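You operate a simulated robot arm through the tools that you are given. There is no shell and no other tool. Be economical: measure what you need, move in short steps, check, and stop when the job is done.

You run a simulated two-armed robot. Do the job below in one go: nothing can be reset, and whatever is moved stays where it is left.

JOB
On the top of the blue bench, fold the cloth in half.

It is judged by the outcome, as a careful person would: the job done as asked, and still so three seconds after it is handed in. It fails if anything else is knocked over, pushed out of place, dropped, spilled or broken. Flat cloth is picked up by pressing the open fingertips on it (5 to 10 N) and closing them slowly along it; thin cloth reads only 2 to 8 mm in the jaws.

ROBOT AND FRAMES
Two 7-joint arms with two-finger parallel grippers on one trunk, on a base that drives. Base frame: it is fixed to the floor where the robot stands at the start and does not move with it; the origin is under the middle of the robot, x ahead of it, y to its left, z up. Lengths are in m, angles in rad, forces in N, time in s.
The left shoulder is at the start at [0.07, 0.163, 1.12], the right one opposite. Places, roughly: top of the blue bench [0.6, -0.2, 0.9]. Payload 3.43 kg a hand.
The tool frame of a hand sits at the grasp point between the pads (the TCP): z along the fingers, y along the line on which they close. The tips reach 0.034 m beyond it. The gripper opens to 0.128 m. The fingers are 0.024 m wide and 0.012 m thick; the gripper's body (0.048 by 0.13 m) begins 0.096 m behind the TCP.
Orientation is told as [roll, pitch, yaw] about the base's x, y, z axes, in that order, counted from this pose: with the fingers straight down and closing along the base's y, the tool's x points along the base's -x, its y along +y and its z along -z.

CONTROLS
- The arms move only by the tool arm_command. It takes "left_commands", "right_commands" or both (then of equal length, played together; a hand with none holds still); each is one flat list of numbers, 7 for each row, row after row: the gripper command, from -1 (shut) to 1 (fully open), values between in proportion, then the shift along the tool's x, y, z in units of 20 mm (1.0 is 20 mm), then the turn, a rotation vector about the tool's x, y, z in units of 6 degrees (1.0 is 6 degrees). In form: [jaw, x, y, z, rx, ry, rz, jaw, x, y, z, rx, ry, rz, ...]. A call has 1 to 20 rows; each row shifts and turns the commanded pose from where the row before left it, along the tool's axes as they then stand. A call with a number of a shift or a turn outside -1 to 1 is refused whole. Rows are played at 5 a second. More than 0.05 m and 0.15 rad between two rows, or a gripper value outside its range, and nothing of the call is played. A pose out of reach is approached as far as the arm can. The call stops where the force on the tool passes 40 N (or 10 N more than at its start, if that is more) or the arm is blocked; 0.2 s more then pass. Each finger travels about 0.153 m/s and halts on what it meets, pressing with about 29 N; the grip force reading is that of the motor and also rises with nothing between the fingers. The clock runs only during rows and for 0.2 s after the last one: add rows that do not move to give the fingers time. The reply holds the time, the measured pose of the TCP, the force on the tool along the base axes, the opening and the grip force, in the units named above and with some noise, with the torque about the TCP (base axes, N m) and any sound that the robot's microphone picked up, and new pictures: "show" is both (left out), scene, wrist or none (wrist: the cameras of the hands that moved).
- Cameras (640 x 400 px; columns grow to the right, rows downward): "scene" is now at [0.1446, 0.0075, 1.3459]; the picture's right is [0.04, -1.00, 0.00], its down [-0.61, -0.02, -0.79] and it looks along [0.79, 0.03, -0.61] (base axes); focal length 284 px, centre (320, 200). "left" rides on the left gripper at [0.076, 0.011, -0.16] in its tool frame; the picture's right is [-0.15, 0.99, 0.00], its down [-0.88, -0.13, -0.46] and it looks along [-0.45, -0.07, 0.89] (tool axes); focal length 234 px, centre (320, 200). "right" rides on the right gripper at [0.076, -0.011, -0.16] in its tool frame; the picture's right is [0.15, 0.99, 0.00], its down [-0.88, 0.13, -0.46] and it looks along [-0.45, 0.07, 0.89] (tool axes); focal length 234 px, centre (320, 200). There is no depth. A picture from a camera that has moved, and an enlarged one, comes with that camera's place and axes in the base frame and with its lens. The place of the scene camera against the robot may be out by one fixed shift of up to 0.012 m in any direction.
- raise_lower(by): slides the trunk up (or, below 0, down) by that many m; the arms and the scene camera ride with it, the base frame stays. It gives what a move gives, with no picture.
- steer(legs): drives the robot by 1 to 6 legs, each [ahead, left, turn to the left] in m, m and rad, along the robot's own axes; the way and the turn of a leg run together, so that a leg with both is an arc; at most 1.5 m and 3.142 rad a leg. The arms and the cameras ride along, it lands a little off, and it stops where it bumps. It gives what a move gives, and a new picture of the scene camera.
- head_to(pan, tilt): turns the head with the scene camera to pan (to the left, within 1.501 rad either way) and tilt (down, from -0.506 to 1.204), counted from straight ahead of the robot. It gives what a move gives, and a new picture of the scene camera.
- close_up(camera, box): a new picture of the part [left, top, right, bottom] of that camera's present view, enlarged. No time passes.
- hand_in(): hands the job in; it is judged then, once.

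Work in short steps. Places have to be worked out from the pictures, the camera data and where the tool is seen: move nearer, look again, correct. Check each grasp and each placing, and mend what went wrong. You have 120 turns and 260 pictures in all, those below and enlarged ones among them. Open the grippers and draw the arms clear of the work before you hand the job in, unless the task says otherwise; then end with one line.

The tools are called after "Call:" as a command line: name --argument value ..., lists and objects as JSON in quotes. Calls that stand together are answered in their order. arm_command: Moves the arms, as the interface text tells. Its arguments: {"type":"object","properties":{"left_commands":{"type":"array"},"right_commands":{"type":"array"},"show":{"type":"string","enum":["both","scene","wrist","none"]}},"required":[]} The other tools are called the same way: raise_lower (by) slides the trunk up or down; steer (legs) drives the base; head_to (pan, tilt) turns the head that bears the scene camera; close_up (camera, box) takes an enlarged picture of a part of a camera's view; hand_in () hands the job in.

At the start:

```text
t: 0.0
left_tcp_pos: [0.6664, 0.2778, 1.0298]
left_tool_rot: [0.0, 0.0, 0.002]
left_contact_force: [-0.1, 0.3, -0.1]
left_wrist_torque: [0.0, 0.0, 0.03]
left_opening: 0.128
left_gripper_force: 0.0
right_tcp_pos: [0.6676, -0.2712, 1.0592]
right_tool_rot: [0.001, 0.0, 0.001]
right_contact_force: [-0.4, 0.1, 0.2]
right_wrist_torque: [0.0, 0.01, 0.02]
right_opening: 0.1281
right_gripper_force: 0.1
trunk travel left (down, up): [-0.6, 0.34]
robot x, y, heading: [-0.0011, -0.0003, 0.001]
head pan, tilt: [0.038, 0.658]
```

scene: 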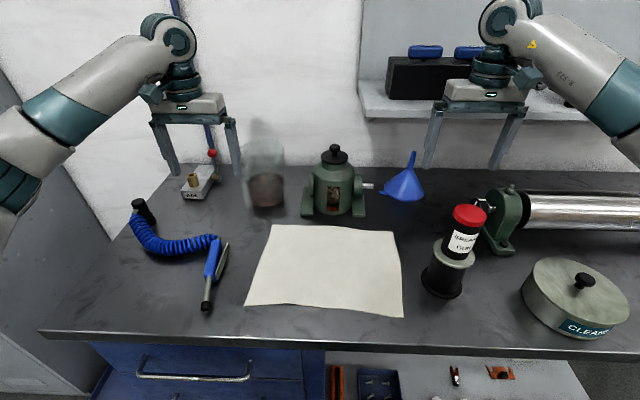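
right: 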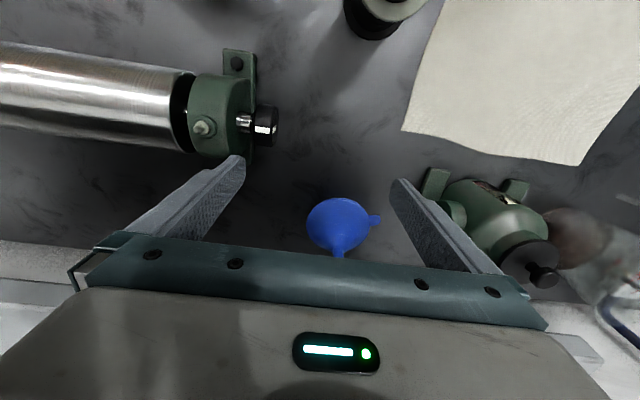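
left: 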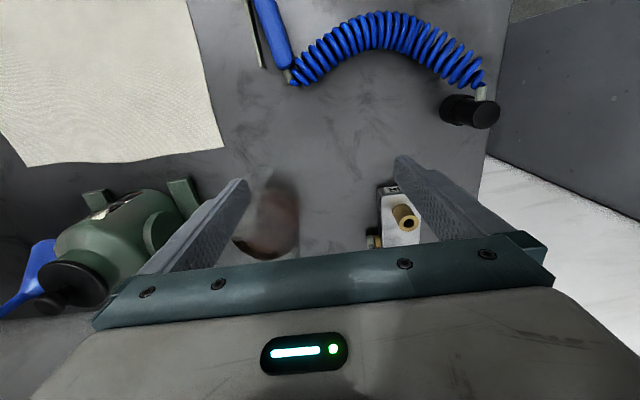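

The cloth spans about x 0.42–0.65, y −0.14–0.15, on a top at z ≈ 0.87. A glass stands beyond its far-left corner and a bottle stands near its right side. I'll lift both hands, then bring them above the two near corners with the jaws partly closed.

Call:
arm_command --left_commands '[1, 0, 0, -1, 0, 0, 0, 1, 0, 0, -1, 0, 0, 0, 1, 0, 0, -1, 0, 0, 0, 1, 0, 0, -1, 0, 0, 0, 1, 1, 0, 0, 0, 0, 0, 1, 1, 0, 0, 0, 0, 0, 1, 1, 0, 0, 0, 0, 0, -0.2, 1, -1, 0, 0, 0, 0, -0.2, 1, -1, 0, 0, 0, 0, -0.2, 1, -1, 0, 0, 0, 0, -0.2, 1, -1, 0, 0, 0, 0, -0.2, 1, -1, 0, 0, 0, 0, -0.2, 1, -1, 0, 0, 0, 0, -0.2, 1, -1, 0, 0, 0, 0, -0.2, 0.7, -0.9, 0, 0, 0, 0, -0.2, 0, 0, 0, 0, 0, 0]' --right_commands '[1, 0, 0, -1, 0, 0, 0, 1, 0, 0, -1, 0, 0, 0, 1, 0, 0, -1, 0, 0, 0, 1, 0, 0, -1, 0, 0, 0, 1, 1, 1, 0, 0, 0, 0, 1, 1, 1, 0, 0, 0, 0, 1, 1, 1, 0, 0, 0, 0, -0.2, 1, 1, 0, 0, 0, 0, -0.2, 1, 1, 0, 0, 0, 0, -0.2, 1, 1, 0, 0, 0, 0, -0.2, 1, 1, 0, 0, 0, 0, -0.2, 1, 1, 0, 0, 0, 0, -0.2, 1, 1, 0, 0, 0, 0, -0.2, 1, 0, 0, 0, 0, 0, -0.2, 1, 0, 0, 0, 0, 0, -0.2, 0.4, 0, 0, 0, 0, 0]'

```text
t: 3.4
left_tcp_pos: [0.4516, 0.1177, 1.1104]
left_tool_rot: [0.0, 0.002, 0.001]
left_contact_force: [-0.7, 0.7, -0.1]
left_wrist_torque: [-0.01, -0.03, -0.03]
left_opening: 0.0512
left_gripper_force: 0.0
right_tcp_pos: [0.4403, -0.0907, 1.1393]
right_tool_rot: [0.001, 0.001, 0.002]
right_contact_force: [-0.6, 0.3, -0.2]
right_wrist_torque: [-0.01, -0.02, 0.0]
right_opening: 0.051
right_gripper_force: 0.0
trunk travel left (down, up): [-0.6, 0.34]
robot x, y, heading: [0.0002, 0.0027, 0.001]
head pan, tilt: [0.038, 0.658]
camera scene: at [0.1447, 0.0081, 1.3459], right [0.04, -1.0, 0.0], down [-0.61, -0.02, -0.79], along [0.79, 0.03, -0.61], focal length 284 px, centre (320, 200)
camera right: at [0.3641, -0.1029, 1.298], right [-0.15, 0.99, 0.0], down [0.88, 0.13, 0.46], along [0.45, 0.07, -0.89], focal length 234 px, centre (320, 200)
camera left: at [0.3771, 0.1308, 1.2698], right [0.14, 0.99, 0.0], down [0.88, -0.13, 0.46], along [0.45, -0.07, -0.89], focal length 234 px, centre (320, 200)
```

scene: 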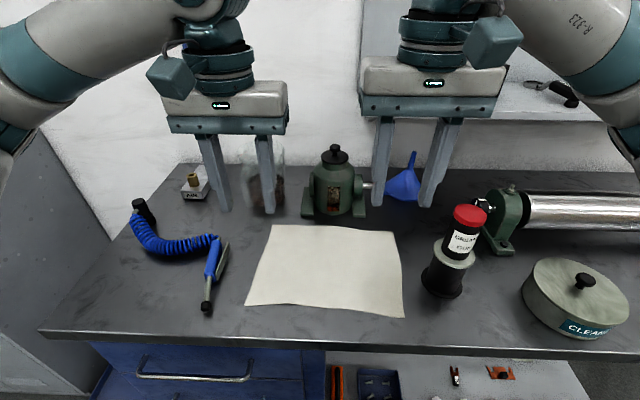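
right: 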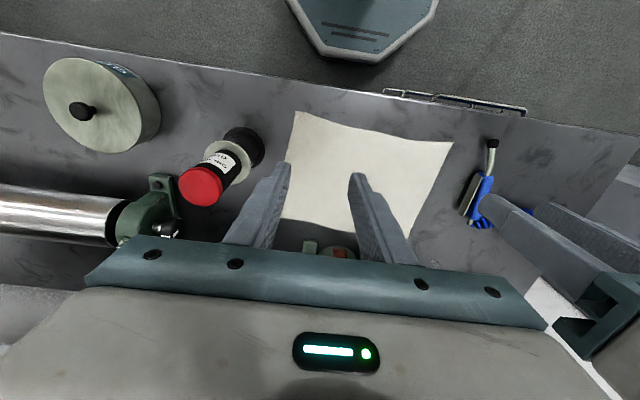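
left: 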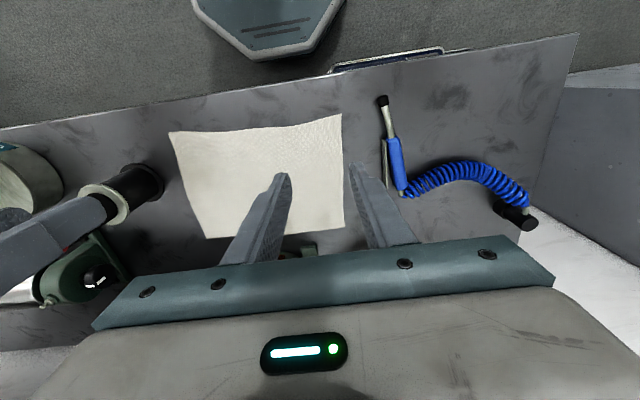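

The wrist cameras put the near corners at about (0.430, 0.155) and (0.418, −0.134). I'll descend to about 30 mm above contact.

Call:
arm_command --left_commands '[-0.2, 0.23, 0, 0.8, 0, 0, 0, -0.2, 0, 0, 0.8, 0, 0, 0, -0.2, 0, 0, 0.8, 0, 0, 0, -0.2, 0, 0, 0.8, 0, 0, 0, -0.2, 0, 0, 0.8, 0, 0, 0, -0.2, 0, 0, 0.8, 0, 0, 0, -0.2, 0, 0, 0.8, 0, 0, 0, -0.2, 0, 0, 0.8, 0, 0, 0, -0.2, 0, 0, 0.8, 0, 0, 0, -0.2, 0, 0, 0.8, 0, 0, 0, -0.2, 0, 0, 0.75, 0, 0, 0]' --right_commands '[-0.2, 0.15, -0.2, 1, 0, 0, 0, -0.2, 0, 0, 1, 0, 0, 0, -0.2, 0, 0, 1, 0, 0, 0, -0.2, 0, 0, 1, 0, 0, 0, -0.2, 0, 0, 1, 0, 0, 0, -0.2, 0, 0, 1, 0, 0, 0, -0.2, 0, 0, 1, 0, 0, 0, -0.2, 0, 0, 1, 0, 0, 0, -0.2, 0, 0, 1, 0, 0, 0, -0.2, 0, 0, 1, 0, 0, 0, -0.2, 0, 0, 0.2, 0, 0, 0]'

```text
t: 5.8
left_tcp_pos: [0.4478, 0.1184, 0.9346]
left_tool_rot: [-0.001, -0.001, 0.002]
left_contact_force: [0.9, 1.0, -0.8]
left_wrist_torque: [-0.03, 0.0, 0.01]
left_opening: 0.0513
left_gripper_force: 0.2
right_tcp_pos: [0.4378, -0.0966, 0.9349]
right_tool_rot: [0.001, -0.001, 0.0]
right_contact_force: [-1.5, -0.4, 0.6]
right_wrist_torque: [-0.01, 0.01, -0.01]
right_opening: 0.0512
right_gripper_force: 0.1
trunk travel left (down, up): [-0.6, 0.34]
robot x, y, heading: [-0.002, -0.0006, -0.001]
head pan, tilt: [0.038, 0.658]
camera scene: at [0.1447, 0.0078, 1.3459], right [0.04, -1.0, 0.0], down [-0.61, -0.02, -0.79], along [0.79, 0.03, -0.61], focal length 284 px, centre (320, 200)
camera right: at [0.3619, -0.1072, 1.0946], right [-0.15, 0.99, 0.0], down [0.88, 0.13, 0.46], along [0.45, 0.07, -0.89], focal length 234 px, centre (320, 200)
camera left: at [0.3727, 0.1303, 1.0946], right [0.15, 0.99, 0.0], down [0.88, -0.13, 0.46], along [0.45, -0.07, -0.89], focal length 234 px, centre (320, 200)
```

scene: 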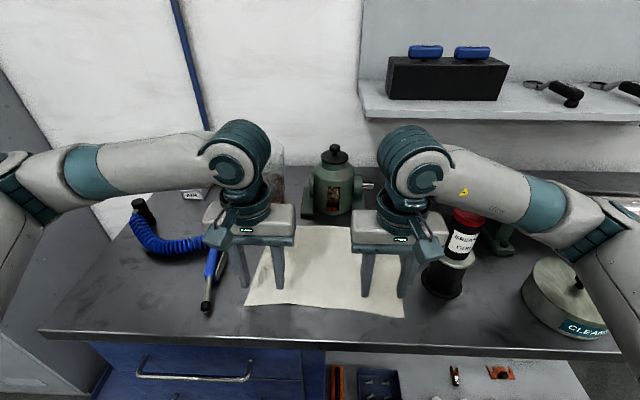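
right: 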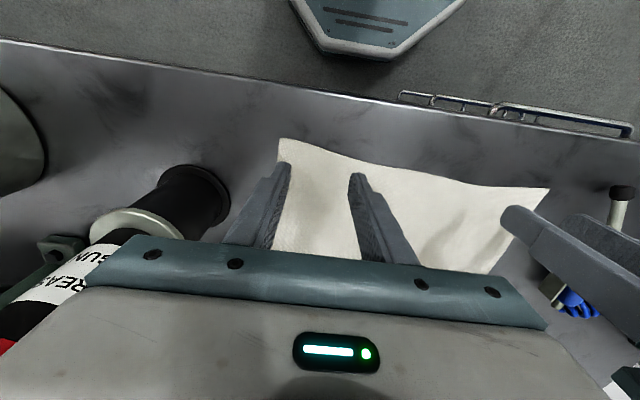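
left: 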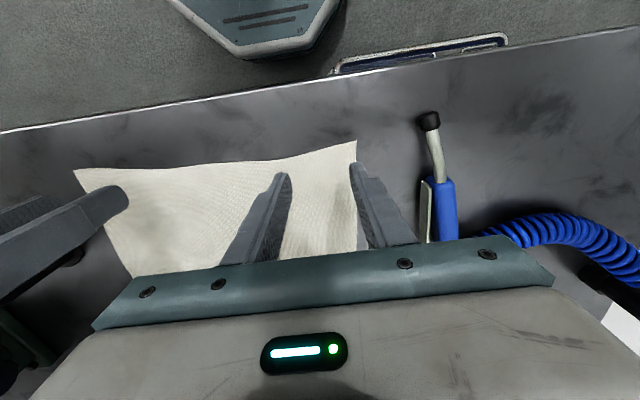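

Both jaws straddle the corner regions. I'll lower slowly towards contact and watch the force.

Call:
arm_command --left_commands '[-0.2, 0, 0, 0.5, 0, 0, 0, -0.2, 0, 0, 0.5, 0, 0, 0, -0.2, 0, 0, 0.2, 0, 0, 0, -0.2, 0, 0, 0.1, 0, 0, 0, -0.2, 0, 0, 0, 0, 0, 0]' --right_commands '[-0.2, 0, 0.1, 0.5, 0, 0, 0, -0.2, 0, 0, 0.5, 0, 0, 0, -0.2, 0, 0, 0.2, 0, 0, 0, -0.2, 0, 0, 0.1, 0, 0, 0, -0.2, 0, 0, 0, 0, 0, 0]' --show "wrist"

```text
t: 7.0
left_tcp_pos: [0.4485, 0.1183, 0.9098]
left_tool_rot: [0.0, -0.001, 0.002]
left_contact_force: [0.4, -0.2, 0.5]
left_wrist_torque: [-0.02, -0.04, -0.03]
left_opening: 0.0513
left_gripper_force: 0.0
right_tcp_pos: [0.4385, -0.0943, 0.9095]
right_tool_rot: [0.0, 0.001, 0.0]
right_contact_force: [1.0, 0.3, 0.5]
right_wrist_torque: [0.02, -0.01, -0.01]
right_opening: 0.051
right_gripper_force: 0.1
trunk travel left (down, up): [-0.6, 0.34]
robot x, y, heading: [-0.0001, 0.0018, -0.001]
head pan, tilt: [0.038, 0.658]
camera right: at [0.3615, -0.1055, 1.0681], right [-0.15, 0.99, 0.0], down [0.88, 0.13, 0.46], along [0.45, 0.07, -0.89], focal length 234 px, centre (320, 200)
camera left: at [0.3731, 0.1302, 1.0688], right [0.15, 0.99, 0.0], down [0.88, -0.13, 0.46], along [0.45, -0.07, -0.89], focal length 234 px, centre (320, 200)
```

right: 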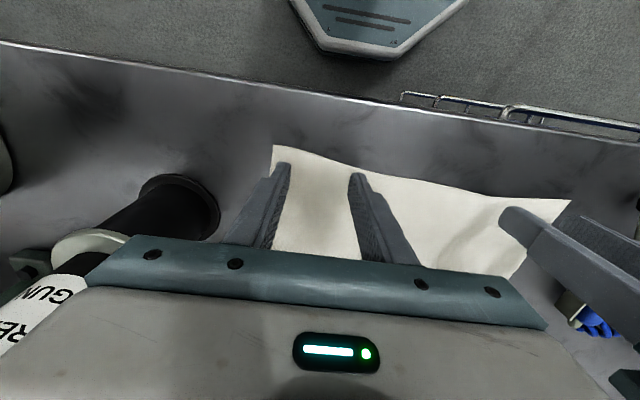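
left: 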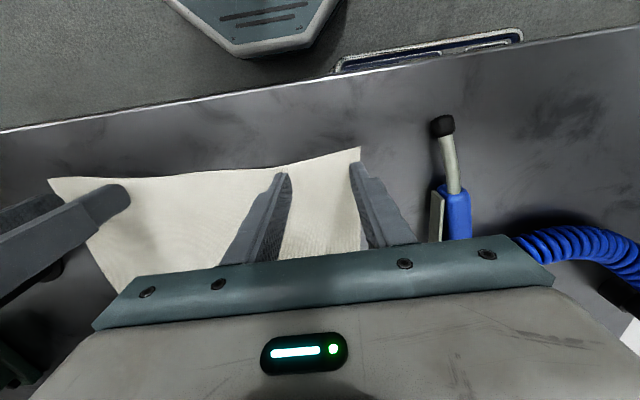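

No contact yet, and the left outer finger sits close to the cloth's edge. I'll shift the left hand 6 mm inward and keep lowering in small steps.

Call:
arm_command --left_commands '[-0.2, 0, -0.3, 0.1, 0, 0, 0, -0.2, 0, 0, 0.1, 0, 0, 0, -0.2, 0, 0, 0, 0, 0, 0]' --right_commands '[-0.2, 0, 0.1, 0.1, 0, 0, 0, -0.2, 0, 0, 0.1, 0, 0, 0, -0.2, 0, 0, 0, 0, 0, 0]' --show "none"

Call:
arm_command --left_commands '[-0.2, 0, 0, 0.05, 0, 0, 0, -0.2, 0, 0, 0.05, 0, 0, 0, -0.2, 0, 0, 0, 0, 0, 0]' --right_commands '[-0.2, 0, 0, 0.05, 0, 0, 0, -0.2, 0, 0, 0.05, 0, 0, 0, -0.2, 0, 0, 0, 0, 0, 0]' --show "none"

```text
t: 7.8
left_tcp_pos: [0.4477, 0.1127, 0.9066]
left_tool_rot: [-0.001, -0.001, 0.001]
left_contact_force: [0.1, -0.4, -0.3]
left_wrist_torque: [-0.01, 0.01, 0.01]
left_opening: 0.0511
left_gripper_force: 0.1
right_tcp_pos: [0.4379, -0.0915, 0.9058]
right_tool_rot: [0.0, -0.001, 0.001]
right_contact_force: [-0.9, -0.4, 0.0]
right_wrist_torque: [0.01, 0.0, 0.02]
right_opening: 0.0512
right_gripper_force: 0.0
trunk travel left (down, up): [-0.6, 0.34]
robot x, y, heading: [-0.0008, -0.002, 0.001]
head pan, tilt: [0.038, 0.658]
```

```text
t: 8.6
left_tcp_pos: [0.4468, 0.1125, 0.9034]
left_tool_rot: [0.001, -0.001, 0.0]
left_contact_force: [-0.2, 0.0, 0.4]
left_wrist_torque: [0.0, 0.01, 0.04]
left_opening: 0.0513
left_gripper_force: 0.1
right_tcp_pos: [0.4367, -0.0919, 0.9053]
right_tool_rot: [0.001, -0.001, -0.001]
right_contact_force: [0.4, 0.5, -0.6]
right_wrist_torque: [0.01, -0.01, -0.01]
right_opening: 0.0512
right_gripper_force: 0.0
trunk travel left (down, up): [-0.6, 0.34]
robot x, y, heading: [-0.002, -0.0003, 0.002]
head pan, tilt: [0.038, 0.658]
```

Still no contact at a TCP height of about 0.904, so I'll go on down 2 mm at a time.

Call:
arm_command --left_commands '[-0.2, 0, 0, 0.05, 0, 0, 0, -0.2, 0, 0, 0.05, 0, 0, 0, -0.2, 0, 0, 0, 0, 0, 0]' --right_commands '[-0.2, 0, 0, 0.05, 0, 0, 0, -0.2, 0, 0, 0.05, 0, 0, 0, -0.2, 0, 0, 0, 0, 0, 0]' --show "none"

Call:
arm_command --left_commands '[-0.2, 0, 0, 0.05, 0, 0, 0, -0.2, 0, 0, 0.05, 0, 0, 0, -0.2, 0, 0, 0, 0, 0, 0]' --right_commands '[-0.2, 0, 0, 0.05, 0, 0, 0, -0.2, 0, 0, 0.05, 0, 0, 0, -0.2, 0, 0, 0, 0, 0, 0]' --show "wrist"

```text
t: 9.4
left_tcp_pos: [0.4475, 0.1125, 0.9029]
left_tool_rot: [-0.001, -0.002, 0.002]
left_contact_force: [0.2, -0.8, -0.1]
left_wrist_torque: [-0.01, 0.0, -0.03]
left_opening: 0.051
left_gripper_force: 0.1
right_tcp_pos: [0.435, -0.0912, 0.9025]
right_tool_rot: [0.0, -0.003, 0.0]
right_contact_force: [0.3, 0.4, -1.0]
right_wrist_torque: [0.01, 0.05, 0.0]
right_opening: 0.0513
right_gripper_force: 0.0
trunk travel left (down, up): [-0.6, 0.34]
robot x, y, heading: [0.0011, -0.0004, -0.0]
head pan, tilt: [0.038, 0.658]
```

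```text
t: 10.2
left_tcp_pos: [0.4443, 0.1137, 0.9006]
left_tool_rot: [-0.001, -0.003, 0.0]
left_contact_force: [0.8, 0.1, -0.3]
left_wrist_torque: [0.04, 0.03, -0.03]
left_opening: 0.0512
left_gripper_force: 0.0
right_tcp_pos: [0.4349, -0.0911, 0.901]
right_tool_rot: [0.001, -0.004, 0.0]
right_contact_force: [0.1, -0.1, 0.2]
right_wrist_torque: [-0.03, 0.0, 0.01]
right_opening: 0.0513
right_gripper_force: 0.2
trunk travel left (down, up): [-0.6, 0.34]
robot x, y, heading: [-0.0001, -0.0013, -0.001]
head pan, tilt: [0.038, 0.658]
camera right: at [0.3584, -0.1029, 1.0601], right [-0.15, 0.99, 0.0], down [0.88, 0.13, 0.46], along [0.45, 0.07, -0.89], focal length 234 px, centre (320, 200)
camera left: at [0.3698, 0.1244, 1.0601], right [0.15, 0.99, 0.0], down [0.88, -0.13, 0.46], along [0.45, -0.07, -0.89], focal length 234 px, centre (320, 200)
```

right: 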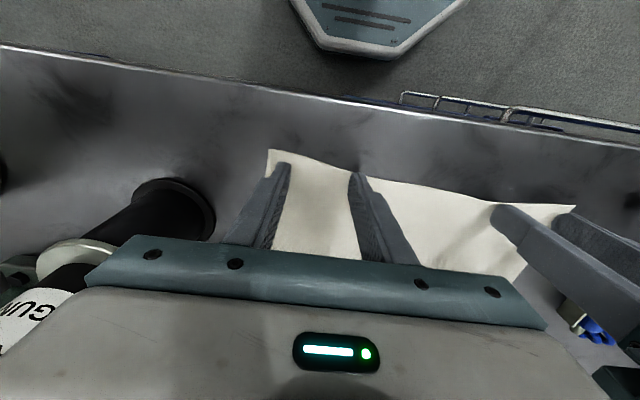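
left: 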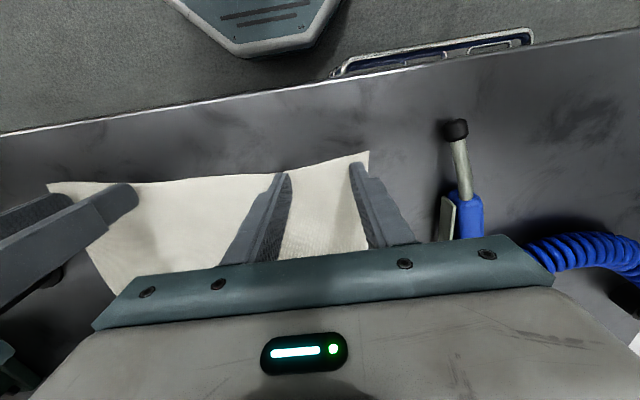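

Still no load. The table looks to be nearer z ≈ 0.865, and both hands have crept about 3 mm towards the robot, so I'll correct that and continue down.

Call:
arm_command --left_commands '[-0.2, -0.15, 0, 0.1, 0, 0, 0, -0.2, 0, 0, 0.05, 0, 0, 0, -0.2, 0, 0, 0, 0, 0, 0]' --right_commands '[-0.2, -0.15, 0, 0.1, 0, 0, 0, -0.2, 0, 0, 0.05, 0, 0, 0, -0.2, 0, 0, 0, 0, 0, 0]' --show "none"

Call:
arm_command --left_commands '[-0.2, 0, 0, 0.05, 0, 0, 0, -0.2, 0, 0, 0.05, 0, 0, 0, -0.2, 0, 0, 0, 0, 0, 0]' --right_commands '[-0.2, 0, 0, 0.05, 0, 0, 0, -0.2, 0, 0, 0.05, 0, 0, 0, -0.2, 0, 0, 0, 0, 0, 0]' --show "none"

```text
t: 11.0
left_tcp_pos: [0.4466, 0.1147, 0.8989]
left_tool_rot: [-0.003, -0.005, 0.001]
left_contact_force: [-0.6, 0.1, 0.9]
left_wrist_torque: [0.01, 0.0, 0.02]
left_opening: 0.0512
left_gripper_force: 0.1
right_tcp_pos: [0.4364, -0.0909, 0.8997]
right_tool_rot: [0.001, -0.007, 0.002]
right_contact_force: [-0.8, 0.2, -0.2]
right_wrist_torque: [0.01, -0.02, 0.06]
right_opening: 0.0513
right_gripper_force: 0.1
trunk travel left (down, up): [-0.6, 0.34]
robot x, y, heading: [-0.0021, -0.0024, -0.004]
head pan, tilt: [0.038, 0.658]
```

```text
t: 11.8
left_tcp_pos: [0.4461, 0.1131, 0.8974]
left_tool_rot: [0.001, -0.005, 0.003]
left_contact_force: [0.1, 0.8, -0.3]
left_wrist_torque: [-0.02, 0.01, 0.02]
left_opening: 0.0514
left_gripper_force: 0.0
right_tcp_pos: [0.4363, -0.0906, 0.8982]
right_tool_rot: [-0.001, -0.007, -0.001]
right_contact_force: [0.7, 0.4, 0.1]
right_wrist_torque: [0.0, 0.01, -0.01]
right_opening: 0.0513
right_gripper_force: 0.0
trunk travel left (down, up): [-0.6, 0.34]
robot x, y, heading: [0.0013, 0.0004, -0.001]
head pan, tilt: [0.038, 0.658]
```

The readings lag the commanded height by about 4 mm with no force, so the arms may be near a joint limit. I'll lower the trunk slightly instead and check the force.

Call:
raise_lower --by -0.003

Call:
close_up --camera "left" --box '[200, 120, 440, 270]'

```text
t: 12.3
left_tcp_pos: [0.4451, 0.1134, 0.8959]
left_tool_rot: [-0.003, -0.01, -0.001]
left_contact_force: [1.8, 0.9, 7.7]
left_wrist_torque: [0.18, 0.0, 0.01]
left_opening: 0.0512
left_gripper_force: 0.3
right_tcp_pos: [0.4373, -0.0916, 0.8961]
right_tool_rot: [0.0, -0.01, -0.001]
right_contact_force: [0.0, 0.8, 1.4]
right_wrist_torque: [0.0, 0.01, 0.0]
right_opening: 0.051
right_gripper_force: 0.0
trunk travel left (down, up): [-0.597, 0.343]
robot x, y, heading: [-0.0003, -0.0035, -0.003]
head pan, tilt: [0.038, 0.658]
```

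```text
2.67 times, centred on (320, 195) of left
camera zoom: at [0.369, 0.1246, 1.0542], right [0.15, 0.99, 0.0], down [0.88, -0.13, 0.46], along [0.46, -0.07, -0.89], focal length 624 px, centre (320, 213)
```

zoom: 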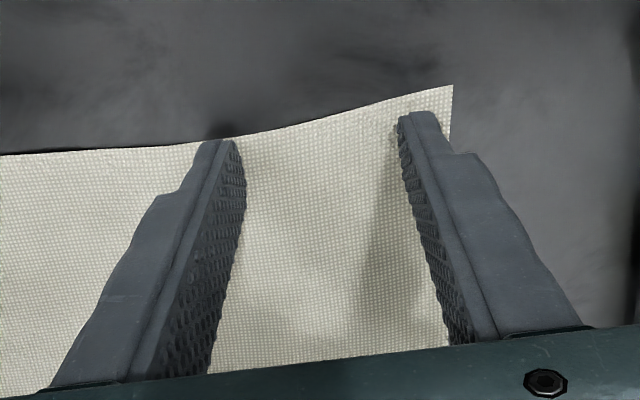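

Left now presses at about 8 N and right at about 1.4 N. I'll press the right hand down a bit more, then close both slowly.

Call:
arm_command --right_commands '[-0.2, 0, 0, 0.08, 0, 0, 0, -0.2, 0, 0, 0, 0, 0, 0]' --show "none"

```text
t: 12.8
left_tcp_pos: [0.4491, 0.1125, 0.8946]
left_tool_rot: [0.0, -0.01, 0.003]
left_contact_force: [-1.7, 1.4, 24.1]
left_wrist_torque: [0.54, 0.12, 0.02]
left_opening: 0.0512
left_gripper_force: 0.1
right_tcp_pos: [0.4397, -0.0914, 0.8951]
right_tool_rot: [0.002, -0.012, -0.003]
right_contact_force: [-0.8, 1.2, 33.6]
right_wrist_torque: [-0.7, 0.24, 0.04]
right_opening: 0.0512
right_gripper_force: 0.1
trunk travel left (down, up): [-0.597, 0.343]
robot x, y, heading: [0.0019, -0.0024, -0.004]
head pan, tilt: [0.038, 0.658]
stopped in row 2 (right hand): the force on the tool passed its limit (the readings are from after the stop); the commanded pose is now the measured one
```

The press overshot to 24 and 34 N as the lag caught up. I'll back off gently.

Call:
arm_command --left_commands '[-0.2, 0, 0, -0.03, 0, 0, 0, -0.2, 0, 0, 0, 0, 0, 0, -0.2, 0, 0, 0, 0, 0, 0]' --right_commands '[-0.2, 0, 0, -0.03, 0, 0, 0, -0.2, 0, 0, 0, 0, 0, 0, -0.2, 0, 0, 0, 0, 0, 0]' --show "none"

```text
t: 13.7
left_tcp_pos: [0.4504, 0.1125, 0.8947]
left_tool_rot: [-0.001, -0.008, 0.001]
left_contact_force: [-1.1, 0.7, 17.1]
left_wrist_torque: [0.41, 0.15, 0.02]
left_opening: 0.0511
left_gripper_force: 0.4
right_tcp_pos: [0.44, -0.0906, 0.8954]
right_tool_rot: [0.004, -0.012, -0.001]
right_contact_force: [-0.2, 0.5, 16.2]
right_wrist_torque: [-0.31, 0.14, -0.05]
right_opening: 0.0515
right_gripper_force: 0.1
trunk travel left (down, up): [-0.597, 0.343]
robot x, y, heading: [-0.002, 0.0, -0.001]
head pan, tilt: [0.038, 0.658]
stopped in row 3 (right hand): the force on the tool passed its limit (the readings are from after the stop); the commanded pose is now the measured one
```

Call:
arm_command --left_commands '[-0.2, 0, 0, -0.04, 0, 0, 0, -0.2, 0, 0, 0, 0, 0, 0]' --right_commands '[-0.2, 0, 0, -0.05, 0, 0, 0, -0.2, 0, 0, 0, 0, 0, 0]' --show "none"

```text
t: 14.3
left_tcp_pos: [0.4492, 0.112, 0.8947]
left_tool_rot: [-0.003, -0.005, 0.001]
left_contact_force: [-2.3, 0.7, 18.2]
left_wrist_torque: [0.34, 0.12, 0.02]
left_opening: 0.0511
left_gripper_force: 0.3
right_tcp_pos: [0.4393, -0.0911, 0.8947]
right_tool_rot: [0.002, -0.009, -0.002]
right_contact_force: [0.5, 1.1, 8.4]
right_wrist_torque: [-0.11, 0.04, 0.01]
right_opening: 0.051
right_gripper_force: 0.1
trunk travel left (down, up): [-0.597, 0.343]
robot x, y, heading: [-0.0001, 0.0019, -0.004]
head pan, tilt: [0.038, 0.658]
```

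Right presses at about 8 N and left at 18 N. I'll ease the left once more and then begin closing slowly.

Call:
arm_command --left_commands '[-0.2, 0, 0, -0.05, 0, 0, 0, -0.2, 0, 0, 0, 0, 0, 0, -0.28, 0, 0, 0, 0, 0, 0, -0.36, 0, 0, 0, 0, 0, 0, -0.44, 0, 0, 0, 0, 0, 0, -0.52, 0, 0, 0, 0, 0, 0, -0.6, 0, 0, 0, 0, 0, 0, -0.68, 0, 0, 0, 0, 0, 0]' --right_commands '[-0.2, 0, 0, 0, 0, 0, 0, -0.2, 0, 0, 0, 0, 0, 0, -0.28, 0, 0, 0, 0, 0, 0, -0.36, 0, 0, 0, 0, 0, 0, -0.44, 0, 0, 0, 0, 0, 0, -0.52, 0, 0, 0, 0, 0, 0, -0.6, 0, 0, 0, 0, 0, 0, -0.68, 0, 0, 0, 0, 0, 0]' --show "wrist"

```text
t: 16.1
left_tcp_pos: [0.4496, 0.1122, 0.8963]
left_tool_rot: [-0.002, -0.005, 0.002]
left_contact_force: [-1.0, 0.1, 0.2]
left_wrist_torque: [-0.01, 0.03, -0.04]
left_opening: 0.0207
left_gripper_force: 0.3
right_tcp_pos: [0.4418, -0.091, 0.896]
right_tool_rot: [0.003, -0.009, -0.001]
right_contact_force: [-0.1, 0.3, 12.6]
right_wrist_torque: [-0.04, 0.03, -0.04]
right_opening: 0.0199
right_gripper_force: 0.0
trunk travel left (down, up): [-0.597, 0.343]
robot x, y, heading: [-0.0007, -0.0026, -0.0]
head pan, tilt: [0.038, 0.658]
camera right: at [0.3633, -0.1028, 1.054], right [-0.15, 0.99, 0.0], down [0.88, 0.13, 0.46], along [0.46, 0.07, -0.89], focal length 234 px, centre (320, 200)
camera left: at [0.3741, 0.1239, 1.0549], right [0.14, 0.99, 0.0], down [0.88, -0.13, 0.46], along [0.45, -0.07, -0.89], focal length 234 px, centre (320, 200)
```

right: 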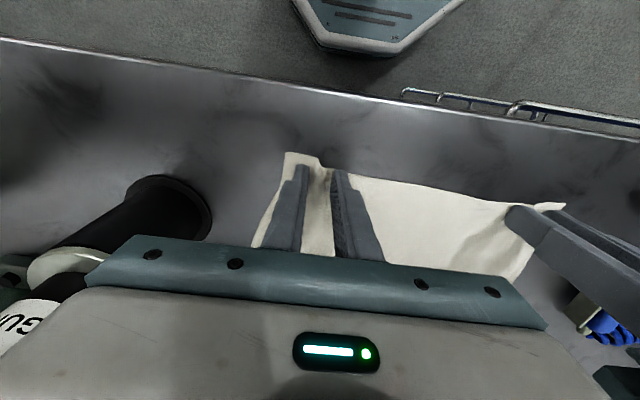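
left: 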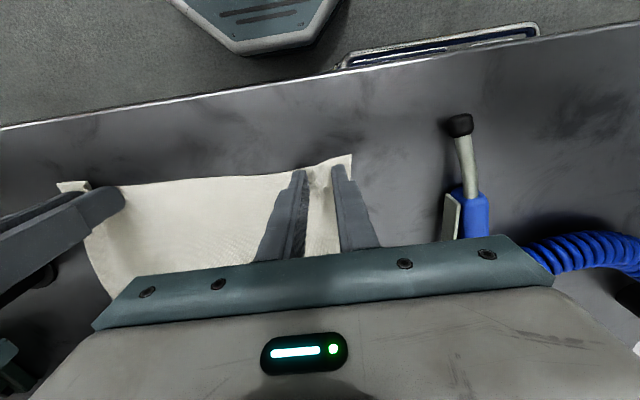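

Cloth is gathering between both pairs of fingers. Left has gone light, so I'll lower it slightly while I finish closing.

Call:
arm_command --left_commands '[-0.68, 0, 0, 0.05, 0, 0, 0, -0.72, 0, 0, 0, 0, 0, 0, -0.8, 0, 0, 0, 0, 0, 0, -0.88, 0, 0, 0, 0, 0, 0, -1, 0, 0, 0, 0, 0, 0, -1, 0, 0, 0, 0, 0, 0, -1, 0, 0, 0, 0, 0, 0]' --right_commands '[-0.68, 0, 0, 0, 0, 0, 0, -0.74, 0, 0, 0, 0, 0, 0, -0.82, 0, 0, 0, 0, 0, 0, -0.9, 0, 0, 0, 0, 0, 0, -1, 0, 0, 0, 0, 0, 0, -1, 0, 0, 0, 0, 0, 0, -1, 0, 0, 0, 0, 0, 0]' --show "wrist"

```text
t: 17.7
left_tcp_pos: [0.45, 0.111, 0.8949]
left_tool_rot: [-0.001, -0.006, 0.002]
left_contact_force: [-0.4, -15.3, 16.4]
left_wrist_torque: [-0.52, -0.08, -0.05]
left_opening: 0.0021
left_gripper_force: 28.6
right_tcp_pos: [0.4417, -0.0919, 0.8958]
right_tool_rot: [0.003, -0.007, 0.001]
right_contact_force: [1.9, 13.2, 9.5]
right_wrist_torque: [0.41, 0.02, 0.05]
right_opening: 0.0026
right_gripper_force: 28.6
trunk travel left (down, up): [-0.597, 0.343]
robot x, y, heading: [-0.0023, -0.0028, 0.0]
head pan, tilt: [0.038, 0.658]
camera right: at [0.3631, -0.1029, 1.0539], right [-0.15, 0.99, 0.0], down [0.88, 0.13, 0.46], along [0.46, 0.07, -0.89], focal length 234 px, centre (320, 200)
camera left: at [0.374, 0.1233, 1.0546], right [0.14, 0.99, 0.0], down [0.88, -0.13, 0.46], along [0.46, -0.07, -0.89], focal length 234 px, centre (320, 200)
```

right: 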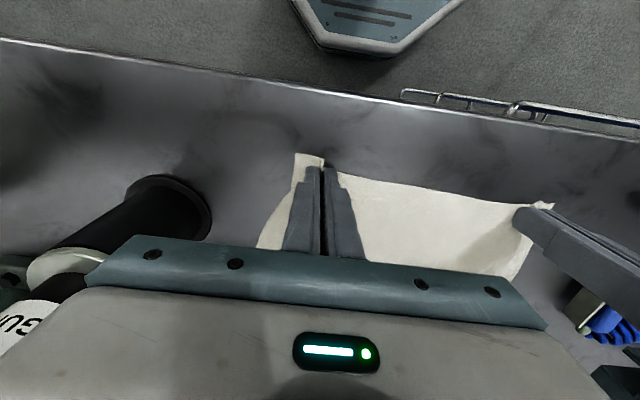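
left: 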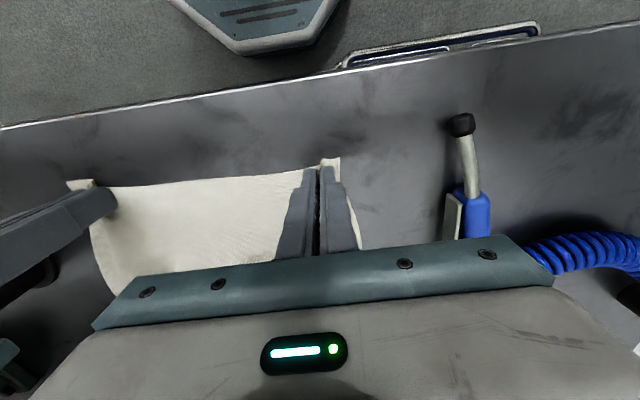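

Openings of 2.1 and 2.6 mm with a 29 N grip mean both hands hold cloth. There is some lateral tension between them, so I'll bring them inward a little while lifting 25 mm and then check.

Call:
arm_command --left_commands '[-1, 0, -0.15, -0.4, 0, 0, 0, -1, 0, 0, -0.4, 0, 0, 0, -1, -0.3, 0, -0.5, 0, 0, 0, -1, 0, 0, 0, 0, 0, 0]' --right_commands '[-1, 0, 0.15, -0.4, 0, 0, 0, -1, 0, 0, -0.4, 0, 0, 0, -1, -0.3, 0, -0.5, 0, 0, 0, -1, 0, 0, 0, 0, 0, 0]'

```text
t: 18.7
left_tcp_pos: [0.4577, 0.1103, 0.9202]
left_tool_rot: [0.0, -0.001, 0.0]
left_contact_force: [-0.7, -3.0, -0.2]
left_wrist_torque: [-0.12, -0.01, 0.0]
left_opening: 0.0022
left_gripper_force: 29.0
right_tcp_pos: [0.448, -0.0882, 0.9201]
right_tool_rot: [0.001, -0.003, -0.002]
right_contact_force: [0.6, 4.5, -0.6]
right_wrist_torque: [0.1, -0.03, 0.03]
right_opening: 0.0022
right_gripper_force: 29.1
trunk travel left (down, up): [-0.597, 0.343]
robot x, y, heading: [-0.0026, -0.0014, 0.001]
head pan, tilt: [0.038, 0.658]
camera scene: at [0.1444, 0.0075, 1.3429], right [0.04, -1.0, 0.0], down [-0.61, -0.02, -0.79], along [0.79, 0.03, -0.61], focal length 284 px, centre (320, 200)
camera right: at [0.371, -0.1001, 1.079], right [-0.15, 0.99, 0.0], down [0.88, 0.13, 0.46], along [0.46, 0.07, -0.89], focal length 234 px, centre (320, 200)
camera left: at [0.3817, 0.1212, 1.0794], right [0.14, 0.99, 0.0], down [0.88, -0.13, 0.46], along [0.45, -0.07, -0.89], focal length 234 px, centre (320, 200)
```

scene: 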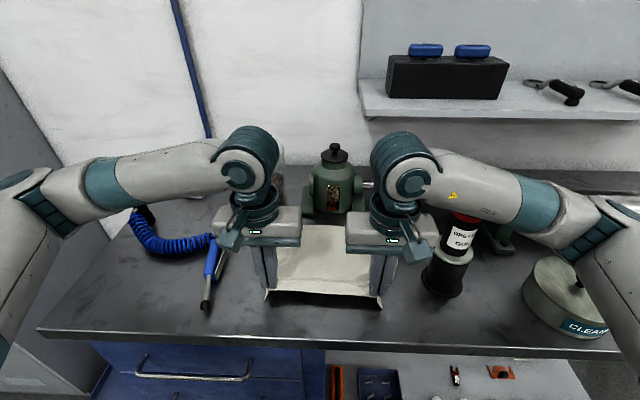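
right: 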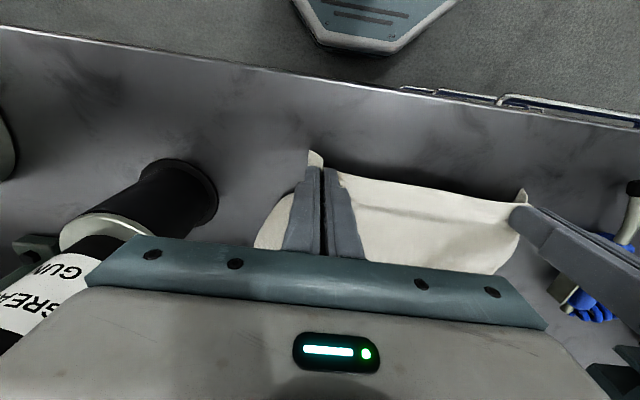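
left: 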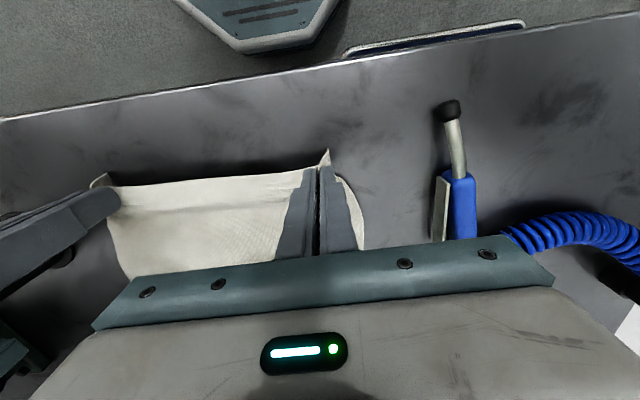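

Both corners are lifted cleanly. I'll move along the first half of the fold arc, up and away to x ≈ 0.54.

Call:
arm_command --left_commands '[-1, -0.4, -0.07, -0.7, 0, 0, 0, -1, -0.6, -0.07, -0.7, 0, 0, 0, -1, -0.7, -0.07, -0.6, 0, 0, 0, -1, -0.8, -0.07, -0.5, 0, 0, 0, -1, -0.8, -0.07, -0.3, 0, 0, 0, -1, -0.8, -0.07, -0.1, 0, 0, 0, -1, 0, 0, 0, 0, 0, 0]' --right_commands '[-1, -0.4, -0.07, -0.7, 0, 0, 0, -1, -0.6, -0.07, -0.7, 0, 0, 0, -1, -0.7, -0.07, -0.6, 0, 0, 0, -1, -0.8, -0.07, -0.5, 0, 0, 0, -1, -0.8, -0.07, -0.3, 0, 0, 0, -1, -0.8, -0.07, -0.1, 0, 0, 0, -1, 0, 0, 0, 0, 0, 0]'

```text
t: 20.3
left_tcp_pos: [0.5392, 0.1021, 0.9786]
left_tool_rot: [-0.001, -0.002, 0.001]
left_contact_force: [-0.1, -4.3, 0.2]
left_wrist_torque: [-0.17, 0.0, -0.02]
left_opening: 0.0021
left_gripper_force: 29.4
right_tcp_pos: [0.53, -0.0962, 0.9787]
right_tool_rot: [0.002, -0.006, -0.001]
right_contact_force: [0.2, 4.1, -0.7]
right_wrist_torque: [0.1, 0.02, 0.02]
right_opening: 0.0024
right_gripper_force: 28.8
trunk travel left (down, up): [-0.597, 0.343]
robot x, y, heading: [0.0006, 0.001, -0.001]
head pan, tilt: [0.038, 0.658]
camera scene: at [0.1442, 0.0076, 1.3429], right [0.04, -1.0, 0.0], down [-0.61, -0.02, -0.79], along [0.79, 0.03, -0.61], focal length 284 px, centre (320, 200)
camera right: at [0.4532, -0.1087, 1.1373], right [-0.15, 0.99, 0.0], down [0.88, 0.13, 0.46], along [0.46, 0.07, -0.89], focal length 234 px, centre (320, 200)
camera left: at [0.4635, 0.113, 1.1374], right [0.14, 0.99, 0.0], down [0.88, -0.13, 0.46], along [0.45, -0.07, -0.89], focal length 234 px, centre (320, 200)
```

scene: 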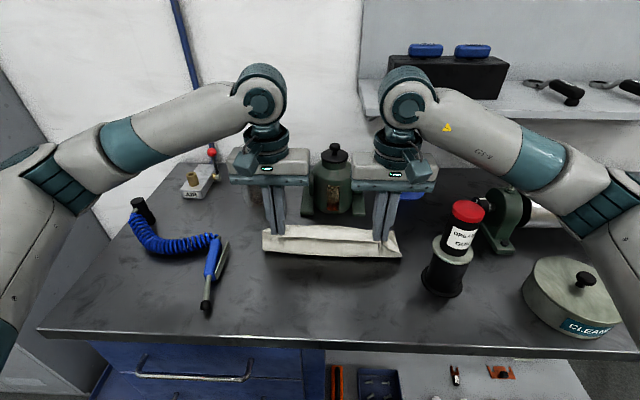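
right: 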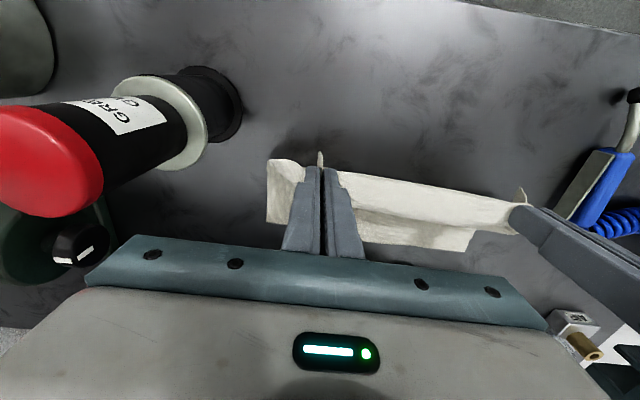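
left: 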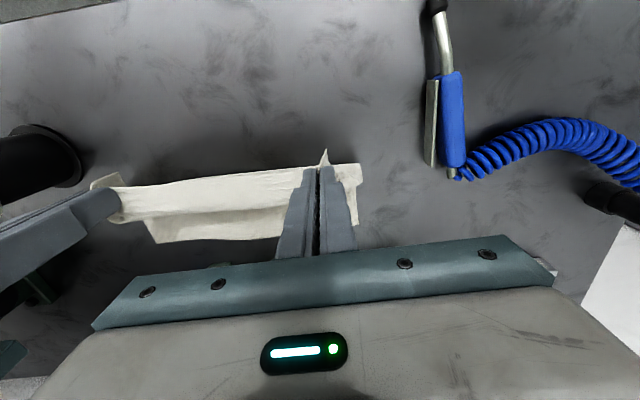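

The cloth hangs as expected, with its lower bend near the centre line. I'll continue with the far half of the arc, lowering to just above the table.

Call:
arm_command --left_commands '[-1, -0.8, -0.06, 0.1, 0, 0, 0, -1, -0.8, -0.06, 0.3, 0, 0, 0, -1, -0.8, -0.06, 0.5, 0, 0, 0, -1, -0.8, -0.06, 0.6, 0, 0, 0, -1, -0.7, -0.06, 0.7, 0, 0, 0, -1, -0.5, 0, 0.7, 0, 0, 0, -1, -0.2, 0, 0.6, 0, 0, 0, -1, 0, 0, 0, 0, 0, 0]' --right_commands '[-1, -0.8, -0.06, 0.1, 0, 0, 0, -1, -0.8, -0.06, 0.3, 0, 0, 0, -1, -0.8, -0.06, 0.5, 0, 0, 0, -1, -0.8, -0.06, 0.6, 0, 0, 0, -1, -0.7, -0.06, 0.7, 0, 0, 0, -1, -0.5, 0, 0.7, 0, 0, 0, -1, -0.2, 0, 0.6, 0, 0, 0, -1, 0, 0, 0, 0, 0, 0]'

```text
t: 22.1
left_tcp_pos: [0.6322, 0.0958, 0.9084]
left_tool_rot: [-0.003, -0.002, 0.002]
left_contact_force: [0.0, -3.6, -0.3]
left_wrist_torque: [-0.15, 0.03, 0.0]
left_opening: 0.0021
left_gripper_force: 29.0
right_tcp_pos: [0.6211, -0.1023, 0.9107]
right_tool_rot: [0.003, -0.007, -0.001]
right_contact_force: [0.2, 4.6, 0.2]
right_wrist_torque: [0.15, -0.02, 0.02]
right_opening: 0.0024
right_gripper_force: 28.5
trunk travel left (down, up): [-0.597, 0.343]
robot x, y, heading: [-0.0036, -0.0001, -0.002]
head pan, tilt: [0.038, 0.658]
camera scene: at [0.1445, 0.0074, 1.3429], right [0.04, -1.0, 0.0], down [-0.61, -0.02, -0.79], along [0.79, 0.03, -0.61], focal length 284 px, centre (320, 200)
camera right: at [0.5453, -0.1149, 1.0687], right [-0.15, 0.99, 0.0], down [0.88, 0.13, 0.46], along [0.46, 0.07, -0.89], focal length 234 px, centre (320, 200)
camera left: at [0.556, 0.1069, 1.0677], right [0.14, 0.99, 0.0], down [0.88, -0.13, 0.46], along [0.45, -0.07, -0.89], focal length 234 px, centre (320, 200)
```

scene: 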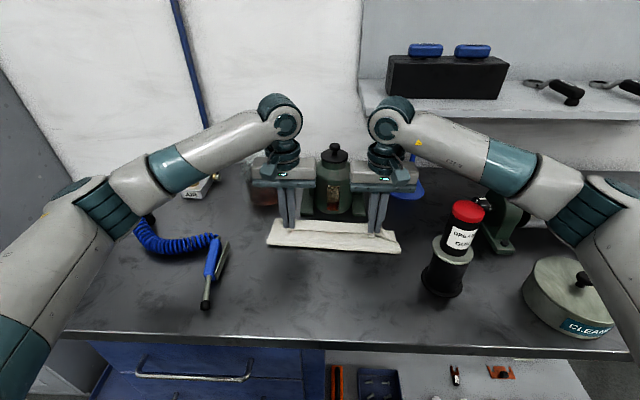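
right: 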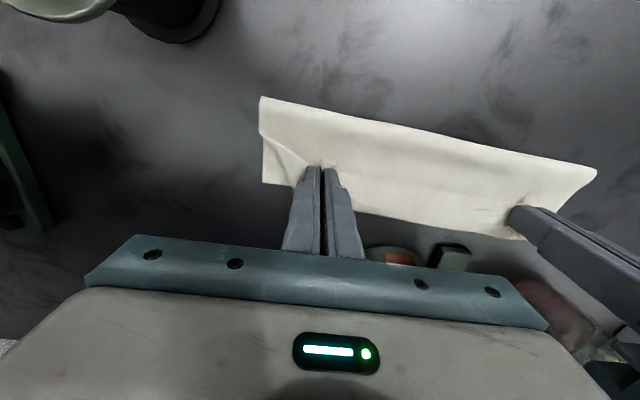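
left: 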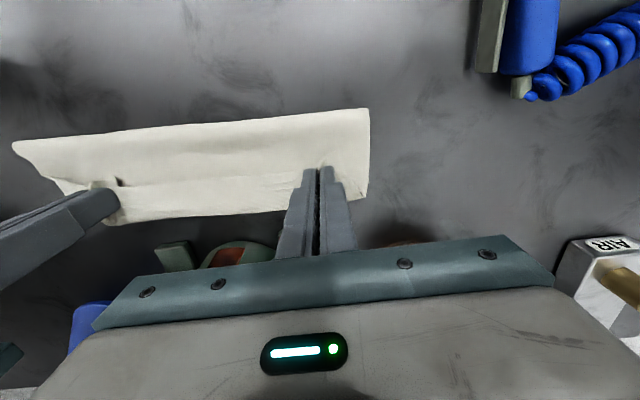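

The cloth is folded over, with the fold line facing the robot. I'll lower it to the surface before letting go.

Call:
arm_command --left_commands '[-1, 0, -0.05, 0.25, 0, 0, 0, -1, 0, 0, 0.2, 0, 0, 0, -1, 0, 0, 0.05, 0, 0, 0, -1, 0, 0, 0, 0, 0, 0]' --right_commands '[-1, 0, 0.05, 0.25, 0, 0, 0, -1, 0, 0, 0.25, 0, 0, 0, -1, 0, 0, 0.1, 0, 0, 0, -1, 0, 0, 0, 0, 0, 0]' --show "none"

```text
t: 23.1
left_tcp_pos: [0.6327, 0.094, 0.8985]
left_tool_rot: [-0.002, -0.005, 0.001]
left_contact_force: [0.7, -1.5, -0.2]
left_wrist_torque: [-0.07, 0.0, -0.02]
left_opening: 0.0022
left_gripper_force: 29.0
right_tcp_pos: [0.6221, -0.1019, 0.8998]
right_tool_rot: [0.001, -0.008, -0.002]
right_contact_force: [-1.3, 1.1, 8.2]
right_wrist_torque: [0.07, 0.01, 0.03]
right_opening: 0.0021
right_gripper_force: 28.9
trunk travel left (down, up): [-0.597, 0.343]
robot x, y, heading: [0.0023, -0.0014, 0.0]
head pan, tilt: [0.038, 0.658]
```

Right is resting on the cloth at about 8 N and left is nearly there. I'll open slowly so the gathers spread back out.

Call:
arm_command --left_commands '[-1, 0, 0, 0.05, 0, 0, 0, -0.92, 0, 0, 0, 0, 0, 0, -0.84, 0, 0, 0, 0, 0, 0, -0.76, 0, 0, 0, 0, 0, 0, -0.68, 0, 0, 0, 0, 0, 0, -0.6, 0, 0, 0, 0, 0, 0, -0.5, 0, 0, 0, 0, 0, 0, -0.4, 0, 0, 0, 0, 0, 0]' --right_commands '[-1, 0, 0, 0, 0, 0, 0, -0.92, 0, 0, 0, 0, 0, 0, -0.84, 0, 0, 0, 0, 0, 0, -0.76, 0, 0, 0, 0, 0, 0, -0.68, 0, 0, 0, 0, 0, 0, -0.6, 0, 0, 0, 0, 0, 0, -0.5, 0, 0, 0, 0, 0, 0, -0.4, 0, 0, 0, 0, 0, 0]' --show "wrist"

```text
t: 24.9
left_tcp_pos: [0.6312, 0.0948, 0.8975]
left_tool_rot: [-0.002, -0.004, 0.002]
left_contact_force: [0.2, 0.3, 0.6]
left_wrist_torque: [0.0, 0.03, 0.0]
left_opening: 0.038
left_gripper_force: 0.1
right_tcp_pos: [0.6216, -0.102, 0.897]
right_tool_rot: [-0.001, -0.005, -0.001]
right_contact_force: [-0.6, 1.2, 3.3]
right_wrist_torque: [0.0, 0.01, 0.02]
right_opening: 0.0371
right_gripper_force: 0.1
trunk travel left (down, up): [-0.597, 0.343]
robot x, y, heading: [-0.0033, 0.0001, 0.001]
head pan, tilt: [0.038, 0.658]
camera right: at [0.5451, -0.1139, 1.056], right [-0.15, 0.99, 0.0], down [0.88, 0.13, 0.46], along [0.46, 0.07, -0.89], focal length 234 px, centre (320, 200)
camera left: at [0.5558, 0.1057, 1.0568], right [0.14, 0.99, 0.0], down [0.88, -0.13, 0.46], along [0.45, -0.07, -0.89], focal length 234 px, centre (320, 200)
```

right: 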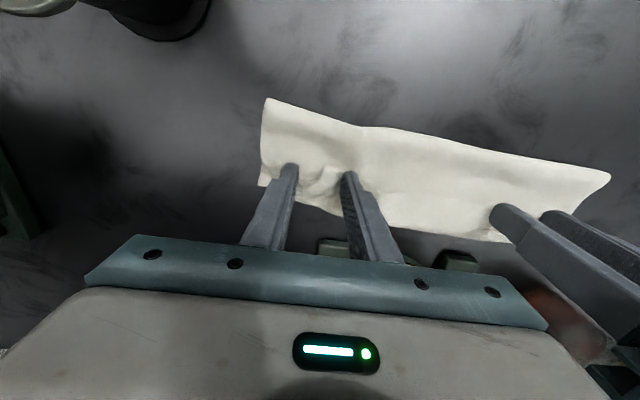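
left: 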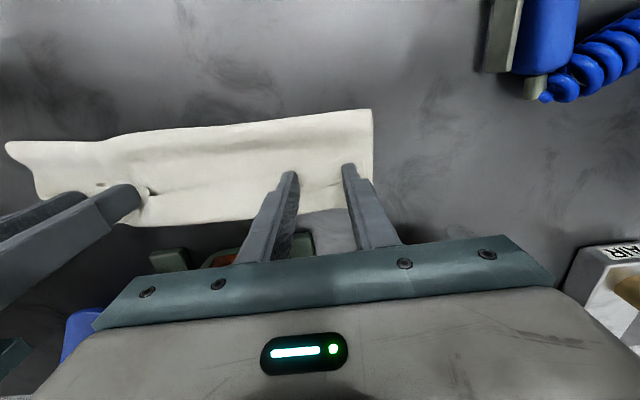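

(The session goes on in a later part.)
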